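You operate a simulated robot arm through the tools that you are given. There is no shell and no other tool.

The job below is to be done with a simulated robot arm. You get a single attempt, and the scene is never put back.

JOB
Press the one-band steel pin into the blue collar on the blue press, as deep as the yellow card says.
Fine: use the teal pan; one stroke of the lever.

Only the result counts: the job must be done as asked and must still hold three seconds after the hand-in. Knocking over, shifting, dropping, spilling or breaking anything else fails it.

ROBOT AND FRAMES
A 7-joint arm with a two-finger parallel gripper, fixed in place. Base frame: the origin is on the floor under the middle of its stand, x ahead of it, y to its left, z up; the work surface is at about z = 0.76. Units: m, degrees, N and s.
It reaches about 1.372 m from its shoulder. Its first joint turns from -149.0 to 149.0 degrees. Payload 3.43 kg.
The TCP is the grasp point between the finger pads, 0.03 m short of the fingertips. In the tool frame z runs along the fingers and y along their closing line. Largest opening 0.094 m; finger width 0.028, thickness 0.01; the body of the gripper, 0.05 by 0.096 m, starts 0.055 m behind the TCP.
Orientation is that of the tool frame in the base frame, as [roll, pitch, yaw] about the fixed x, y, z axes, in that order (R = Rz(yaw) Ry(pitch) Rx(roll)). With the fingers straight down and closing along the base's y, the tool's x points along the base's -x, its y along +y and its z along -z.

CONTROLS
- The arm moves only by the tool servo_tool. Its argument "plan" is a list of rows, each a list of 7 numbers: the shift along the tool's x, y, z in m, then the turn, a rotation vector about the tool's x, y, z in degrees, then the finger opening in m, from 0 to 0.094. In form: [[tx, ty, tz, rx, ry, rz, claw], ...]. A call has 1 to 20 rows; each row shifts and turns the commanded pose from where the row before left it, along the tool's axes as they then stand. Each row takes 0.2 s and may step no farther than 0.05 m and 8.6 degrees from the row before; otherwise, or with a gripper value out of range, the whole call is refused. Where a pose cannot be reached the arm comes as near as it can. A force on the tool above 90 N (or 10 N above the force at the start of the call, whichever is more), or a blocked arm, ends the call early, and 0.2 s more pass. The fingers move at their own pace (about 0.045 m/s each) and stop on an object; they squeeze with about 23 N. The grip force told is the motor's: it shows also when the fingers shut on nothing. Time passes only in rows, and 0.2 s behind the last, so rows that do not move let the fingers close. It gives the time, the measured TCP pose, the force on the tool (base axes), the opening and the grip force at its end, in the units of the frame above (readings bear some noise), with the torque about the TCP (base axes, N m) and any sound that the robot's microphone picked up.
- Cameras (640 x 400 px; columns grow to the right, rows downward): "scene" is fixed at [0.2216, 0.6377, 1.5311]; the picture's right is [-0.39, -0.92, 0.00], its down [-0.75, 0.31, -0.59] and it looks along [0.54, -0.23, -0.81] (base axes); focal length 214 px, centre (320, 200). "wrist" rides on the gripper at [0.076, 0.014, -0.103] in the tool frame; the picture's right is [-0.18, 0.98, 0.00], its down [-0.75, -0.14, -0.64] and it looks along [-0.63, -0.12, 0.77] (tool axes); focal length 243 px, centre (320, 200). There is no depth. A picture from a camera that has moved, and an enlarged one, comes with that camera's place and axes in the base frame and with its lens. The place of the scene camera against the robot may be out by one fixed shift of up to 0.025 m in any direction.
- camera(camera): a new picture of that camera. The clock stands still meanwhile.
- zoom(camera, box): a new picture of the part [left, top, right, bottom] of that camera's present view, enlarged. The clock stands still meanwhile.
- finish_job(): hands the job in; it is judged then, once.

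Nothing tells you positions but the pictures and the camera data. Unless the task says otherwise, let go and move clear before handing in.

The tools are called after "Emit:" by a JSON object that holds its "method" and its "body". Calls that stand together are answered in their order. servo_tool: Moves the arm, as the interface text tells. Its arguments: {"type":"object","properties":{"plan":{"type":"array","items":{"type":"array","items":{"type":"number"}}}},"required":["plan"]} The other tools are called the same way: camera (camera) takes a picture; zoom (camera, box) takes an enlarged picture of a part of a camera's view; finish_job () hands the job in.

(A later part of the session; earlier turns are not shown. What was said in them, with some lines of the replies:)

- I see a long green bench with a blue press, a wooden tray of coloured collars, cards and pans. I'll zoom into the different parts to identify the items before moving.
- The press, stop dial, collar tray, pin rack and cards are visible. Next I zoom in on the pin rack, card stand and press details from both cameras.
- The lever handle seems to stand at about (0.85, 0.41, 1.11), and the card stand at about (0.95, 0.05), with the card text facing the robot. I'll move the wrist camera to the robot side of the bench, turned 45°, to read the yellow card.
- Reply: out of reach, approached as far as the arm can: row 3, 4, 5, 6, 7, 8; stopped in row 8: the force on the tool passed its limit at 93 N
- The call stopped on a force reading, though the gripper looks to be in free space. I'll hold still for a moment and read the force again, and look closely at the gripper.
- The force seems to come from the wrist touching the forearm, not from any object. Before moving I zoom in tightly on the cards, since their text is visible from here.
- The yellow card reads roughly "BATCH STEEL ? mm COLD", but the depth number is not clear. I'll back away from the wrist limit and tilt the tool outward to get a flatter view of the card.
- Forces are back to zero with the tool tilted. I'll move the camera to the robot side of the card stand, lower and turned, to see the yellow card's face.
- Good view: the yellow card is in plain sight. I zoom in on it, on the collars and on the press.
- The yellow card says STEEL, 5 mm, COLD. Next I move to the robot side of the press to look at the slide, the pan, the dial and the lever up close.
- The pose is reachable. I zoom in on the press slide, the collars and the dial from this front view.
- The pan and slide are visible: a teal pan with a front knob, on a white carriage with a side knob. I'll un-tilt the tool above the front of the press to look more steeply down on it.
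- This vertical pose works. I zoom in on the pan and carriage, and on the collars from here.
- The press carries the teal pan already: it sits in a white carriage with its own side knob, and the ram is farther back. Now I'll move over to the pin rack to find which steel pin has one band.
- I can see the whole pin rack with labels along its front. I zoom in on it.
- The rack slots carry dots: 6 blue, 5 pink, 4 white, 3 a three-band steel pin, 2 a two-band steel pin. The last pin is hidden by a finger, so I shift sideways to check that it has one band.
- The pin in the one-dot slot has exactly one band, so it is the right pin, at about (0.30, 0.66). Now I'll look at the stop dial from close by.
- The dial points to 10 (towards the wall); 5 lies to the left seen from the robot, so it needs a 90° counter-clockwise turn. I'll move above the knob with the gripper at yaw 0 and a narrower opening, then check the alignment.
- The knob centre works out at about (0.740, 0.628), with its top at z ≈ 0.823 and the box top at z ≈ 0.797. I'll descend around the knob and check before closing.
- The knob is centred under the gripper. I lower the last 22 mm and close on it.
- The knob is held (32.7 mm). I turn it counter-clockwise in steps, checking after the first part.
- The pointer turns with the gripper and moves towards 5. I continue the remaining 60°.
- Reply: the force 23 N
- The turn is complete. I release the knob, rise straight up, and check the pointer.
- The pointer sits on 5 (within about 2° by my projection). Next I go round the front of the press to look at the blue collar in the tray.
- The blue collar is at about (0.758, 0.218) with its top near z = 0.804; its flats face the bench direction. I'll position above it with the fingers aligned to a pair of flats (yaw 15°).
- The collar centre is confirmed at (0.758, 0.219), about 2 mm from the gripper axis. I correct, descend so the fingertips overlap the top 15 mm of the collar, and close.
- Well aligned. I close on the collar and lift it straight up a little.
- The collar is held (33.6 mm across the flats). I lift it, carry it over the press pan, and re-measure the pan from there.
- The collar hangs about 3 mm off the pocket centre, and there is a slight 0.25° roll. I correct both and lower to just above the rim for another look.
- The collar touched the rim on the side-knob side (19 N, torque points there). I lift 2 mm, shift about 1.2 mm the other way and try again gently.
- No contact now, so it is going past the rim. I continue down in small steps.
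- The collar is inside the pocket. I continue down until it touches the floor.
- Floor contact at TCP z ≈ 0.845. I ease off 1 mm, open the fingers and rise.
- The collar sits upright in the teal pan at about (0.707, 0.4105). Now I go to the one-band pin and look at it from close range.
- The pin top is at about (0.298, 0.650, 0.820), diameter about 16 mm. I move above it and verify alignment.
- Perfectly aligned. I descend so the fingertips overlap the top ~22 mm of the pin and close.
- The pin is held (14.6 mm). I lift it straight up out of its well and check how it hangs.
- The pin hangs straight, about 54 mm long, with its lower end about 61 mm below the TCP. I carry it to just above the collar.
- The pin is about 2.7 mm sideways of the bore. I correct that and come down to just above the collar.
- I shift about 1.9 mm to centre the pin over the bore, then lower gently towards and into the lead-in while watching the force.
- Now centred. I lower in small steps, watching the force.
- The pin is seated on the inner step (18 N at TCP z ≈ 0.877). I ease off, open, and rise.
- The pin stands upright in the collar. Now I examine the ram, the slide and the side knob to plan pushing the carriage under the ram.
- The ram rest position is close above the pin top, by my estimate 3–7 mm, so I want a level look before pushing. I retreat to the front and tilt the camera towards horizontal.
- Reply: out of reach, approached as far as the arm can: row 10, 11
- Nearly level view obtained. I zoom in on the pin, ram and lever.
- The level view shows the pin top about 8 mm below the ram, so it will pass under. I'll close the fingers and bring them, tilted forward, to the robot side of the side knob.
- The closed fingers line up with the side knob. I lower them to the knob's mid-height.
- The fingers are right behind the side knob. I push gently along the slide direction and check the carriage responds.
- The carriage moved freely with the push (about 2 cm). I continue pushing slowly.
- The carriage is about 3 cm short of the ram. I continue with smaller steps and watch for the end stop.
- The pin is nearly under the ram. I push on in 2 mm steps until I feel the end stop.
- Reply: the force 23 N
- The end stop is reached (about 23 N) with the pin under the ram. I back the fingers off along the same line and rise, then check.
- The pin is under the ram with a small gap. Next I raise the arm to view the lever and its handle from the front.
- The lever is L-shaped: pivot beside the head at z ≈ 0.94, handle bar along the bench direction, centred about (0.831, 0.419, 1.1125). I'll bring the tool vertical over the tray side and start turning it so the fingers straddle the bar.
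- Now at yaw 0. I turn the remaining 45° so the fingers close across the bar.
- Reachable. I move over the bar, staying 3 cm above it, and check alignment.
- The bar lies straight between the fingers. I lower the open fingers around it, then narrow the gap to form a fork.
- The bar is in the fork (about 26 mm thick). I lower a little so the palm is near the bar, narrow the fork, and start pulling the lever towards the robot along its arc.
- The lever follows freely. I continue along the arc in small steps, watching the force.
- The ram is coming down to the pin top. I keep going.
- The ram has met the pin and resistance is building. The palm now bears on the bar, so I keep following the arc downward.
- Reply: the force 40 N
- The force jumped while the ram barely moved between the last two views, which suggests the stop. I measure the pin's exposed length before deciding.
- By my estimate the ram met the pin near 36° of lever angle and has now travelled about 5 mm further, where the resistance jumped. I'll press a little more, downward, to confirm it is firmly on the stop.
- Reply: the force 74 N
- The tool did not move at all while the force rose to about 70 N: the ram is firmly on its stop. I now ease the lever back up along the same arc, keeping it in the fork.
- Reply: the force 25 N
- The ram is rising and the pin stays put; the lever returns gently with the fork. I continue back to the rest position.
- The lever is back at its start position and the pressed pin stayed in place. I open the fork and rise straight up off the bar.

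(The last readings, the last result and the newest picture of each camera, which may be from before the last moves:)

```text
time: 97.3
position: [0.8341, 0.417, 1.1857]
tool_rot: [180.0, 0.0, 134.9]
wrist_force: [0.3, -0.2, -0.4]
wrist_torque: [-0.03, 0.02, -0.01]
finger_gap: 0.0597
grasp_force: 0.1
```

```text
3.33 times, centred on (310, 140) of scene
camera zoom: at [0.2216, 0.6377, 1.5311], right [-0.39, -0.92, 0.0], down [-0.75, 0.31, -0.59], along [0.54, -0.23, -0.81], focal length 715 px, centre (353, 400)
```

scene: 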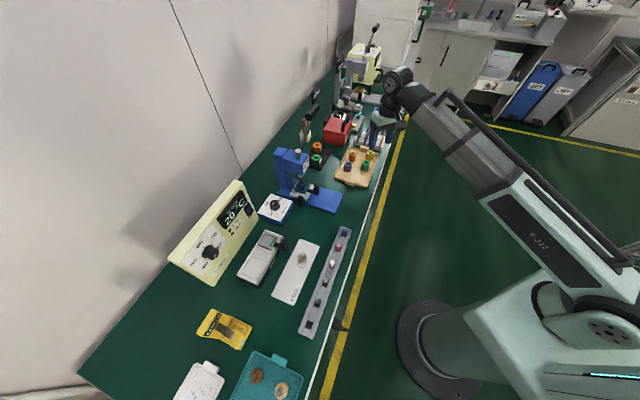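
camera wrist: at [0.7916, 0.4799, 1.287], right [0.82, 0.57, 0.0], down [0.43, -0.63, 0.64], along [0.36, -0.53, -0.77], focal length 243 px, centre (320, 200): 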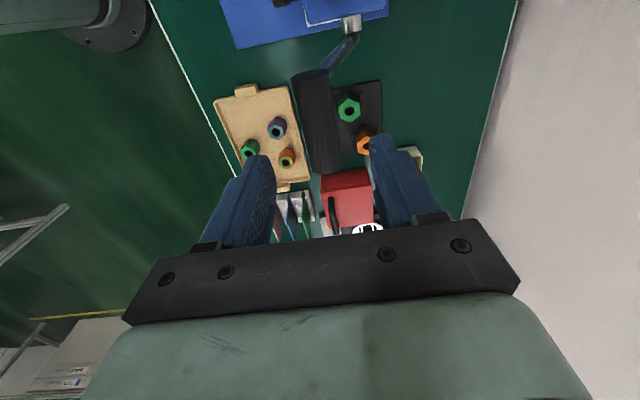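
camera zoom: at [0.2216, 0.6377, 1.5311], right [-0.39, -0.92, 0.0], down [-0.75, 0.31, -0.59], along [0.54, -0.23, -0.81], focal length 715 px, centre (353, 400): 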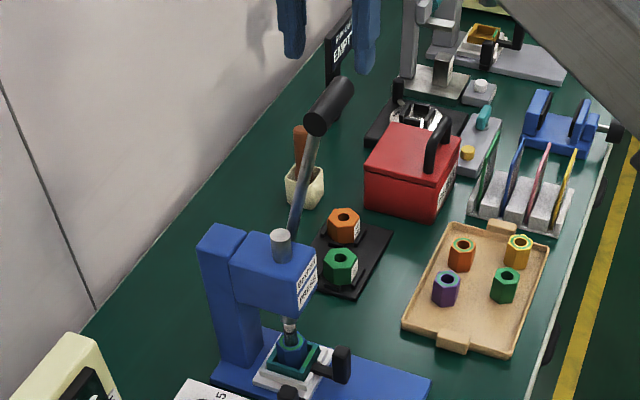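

The lever stands at its original rest position. I retrace the path away from it and go to the front to inspect the result.

Emit:
{"method": "servo_tool", "body": {"plan": [[-0.0323, -0.0228, 0, 0, 0, 0, 0.06], [-0.0323, -0.0228, 0, 0, 0, 0, 0.06], [-0.0323, -0.0228, 0, 0, 0, 0, 0.06], [-0.0323, -0.0228, 0, 0, 0, 0, 0.06], [0.0115, -0.0284, 0.0331, 0, 0, 0, 0.06], [0.0115, -0.0284, 0.0331, 0, 0, 0, 0.06], [0.0115, -0.0284, 0.0331, 0, 0, 0, 0.06], [0.0115, -0.0284, 0.0331, 0, 0, 0, 0.06], [0.0115, -0.0284, 0.0331, 0, 0, 0, 0.06], [0, 0, 0, 0, 0, -7.5, 0.06], [0, 0, 0, 0, 0, -7.5, 0.06], [0, 0, 0, 0, 0, -7.5, 0.06], [0, 0, 0, 0, 0, -7.5, 0.06], [0, 0, 0, 0, 0, -7.5, 0.06], [0, 0, 0, 0, 0, -7.5, 0.06], [0, 0, 0, 0, 0, -7.5, 0.06], [0, 0, 0, 0, 0, -7.5, 0.06], [0, 0, 0, 0, 0, -7.5, 0.06], [0, 0, 0, 0, 0, -7.5, 0.06]]}}

Emit:
{"method": "servo_tool", "body": {"plan": [[0, 0, 0, 0, 0, -7.5, 0.06], [0, 0, 0, 0, 0, -7.5, 0.06], [0, 0, 0, 0, -8, 0, 0.06], [0, 0, 0, 0, -8, 0, 0.06], [0, 0, 0, 0, -8, 0, 0.06], [0, 0, 0, 0, -8, 0, 0.06], [0, 0, 0, 0, -8, 0, 0.06]]}}

Emit:
{"method": "camera", "body": {"camera": "wrist"}}

```text
time: 101.3
position: [0.7204, 0.2015, 1.0189]
tool_rot: [179.9, 0.0, -149.8]
wrist_force: [-0.8, -0.2, 0.3]
wrist_torque: [0.01, 0.01, 0.01]
finger_gap: 0.0598
grasp_force: 0.1
```

```text
time: 102.9
position: [0.7203, 0.2012, 1.0192]
tool_rot: [-180.0, 40.1, -135.0]
wrist_force: [0.6, -0.8, -0.7]
wrist_torque: [-0.02, 0.04, -0.05]
finger_gap: 0.0602
grasp_force: 0.1
```

```text
taken
camera wrist: at [0.6234, 0.1218, 1.0485], right [-0.6, 0.79, 0.12], down [0.21, 0.01, 0.98], along [0.77, 0.61, -0.18], focal length 243 px, centre (320, 200)
```

wrist: 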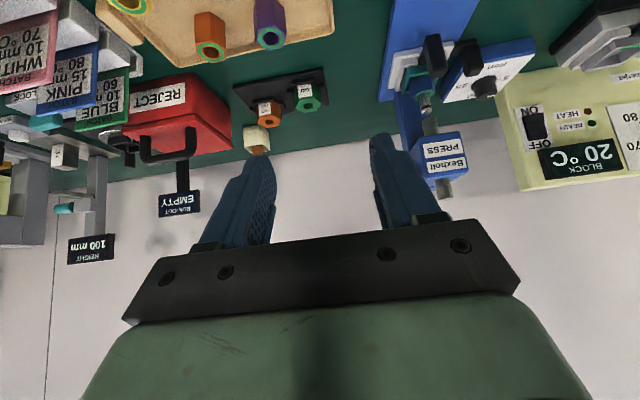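

Emit:
{"method": "zoom", "body": {"camera": "wrist", "box": [395, 50, 465, 130]}}

Emit:
{"method": "zoom", "body": {"camera": "scene", "box": [260, 140, 340, 230]}}

```text
5.00 times, centred on (430, 90) of wrist
camera zoom: at [0.6234, 0.1218, 1.0485], right [-0.6, 0.79, 0.12], down [0.21, 0.01, 0.98], along [0.77, 0.61, -0.18], focal length 1213 px, centre (-230, 750)
```

zoom: 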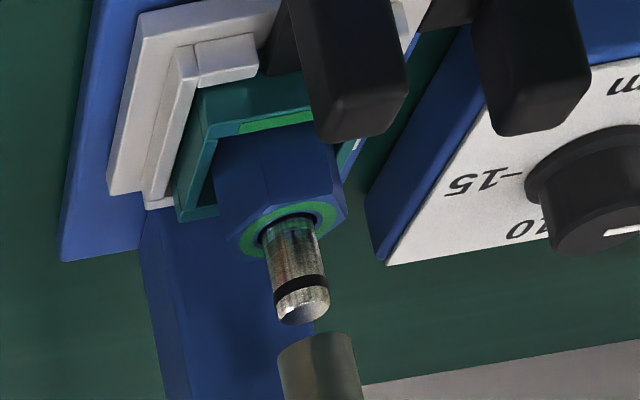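

```text
4.44 times, centred on (300, 185) of scene
camera zoom: at [0.2216, 0.6377, 1.5311], right [-0.39, -0.92, 0.0], down [-0.75, 0.31, -0.59], along [0.54, -0.23, -0.81], focal length 953 px, centre (409, 267)
```

zoom: 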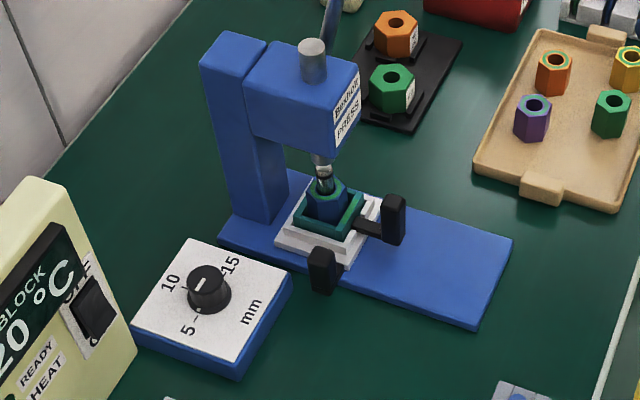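

By the same kind of measurement the pin now stands about 5–7 mm lower in the collar than before, consistent with the 5 mm stop. I take one last overall look to make sure nothing else was disturbed.

Emit:
{"method": "servo_tool", "body": {"plan": [[0, 0, -0.04, 0, 0, 0, 0.06], [0, 0, -0.04, 0, 0, 0, 0.06], [0, 0, 0, 0, 0, 0, 0.06]]}}

Emit:
{"method": "camera", "body": {"camera": "scene"}}

Emit:
{"method": "zoom", "body": {"camera": "scene", "box": [256, 170, 326, 228]}}

```text
time: 103.7
position: [0.6836, 0.1648, 1.0824]
tool_rot: [180.0, 40.0, -135.0]
wrist_force: [-0.3, 1.0, -0.2]
wrist_torque: [-0.02, 0.01, -0.02]
finger_gap: 0.0601
grasp_force: 0.1
```

```text
taken
```

scene: 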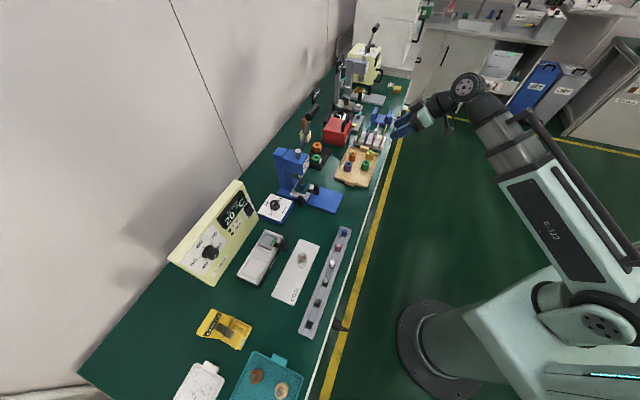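

```text
6.90 times, centred on (291, 199) of scene
camera zoom: at [0.2216, 0.6377, 1.5311], right [-0.39, -0.92, 0.0], down [-0.75, 0.31, -0.59], along [0.54, -0.23, -0.81], focal length 1479 px, centre (520, 207)
```

zoom: 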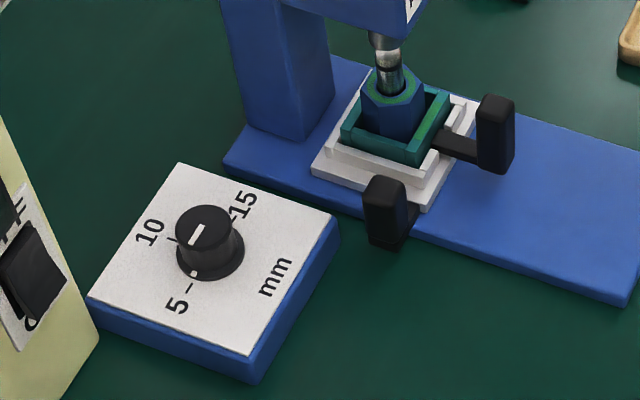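

The pin is pressed into the blue collar, which sits in the teal pan under the ram. The dial points to 5, the lever is back at rest, the gripper is empty and clear, and everything else is where it was. I'm handing the job in.

Emit:
{"method": "finish_job", "body": {}}

```text
The job is handed in.
```

I pressed the one-band steel pin into the blue collar on the blue press with one stroke of the lever, then handed the job in; no verdict has come back.

- **Depth:** The yellow card says STEEL, 5 mm, COLD, so I turned the press dial from 10 to 5 and did no heating. I pulled the lever until the ram hit a firm stop. From the pictures, the pin stands about 5–7 mm lower in the collar than before the stroke. That is too rough to confirm exactly 5 mm.
- **Pan:** The collar sat in the teal pan throughout. I left the pan and carriage under the ram, because the job didn't ask for them to be pulled back out.
- **Lever:** I brought it back to its rest position in the same movement.
- **Surroundings:** Nothing else looked moved or knocked over in the last picture. Early on, a move stopped on a 93 N force reading. It looked like the arm's wrist touching its own forearm, with nothing on the bench near it.
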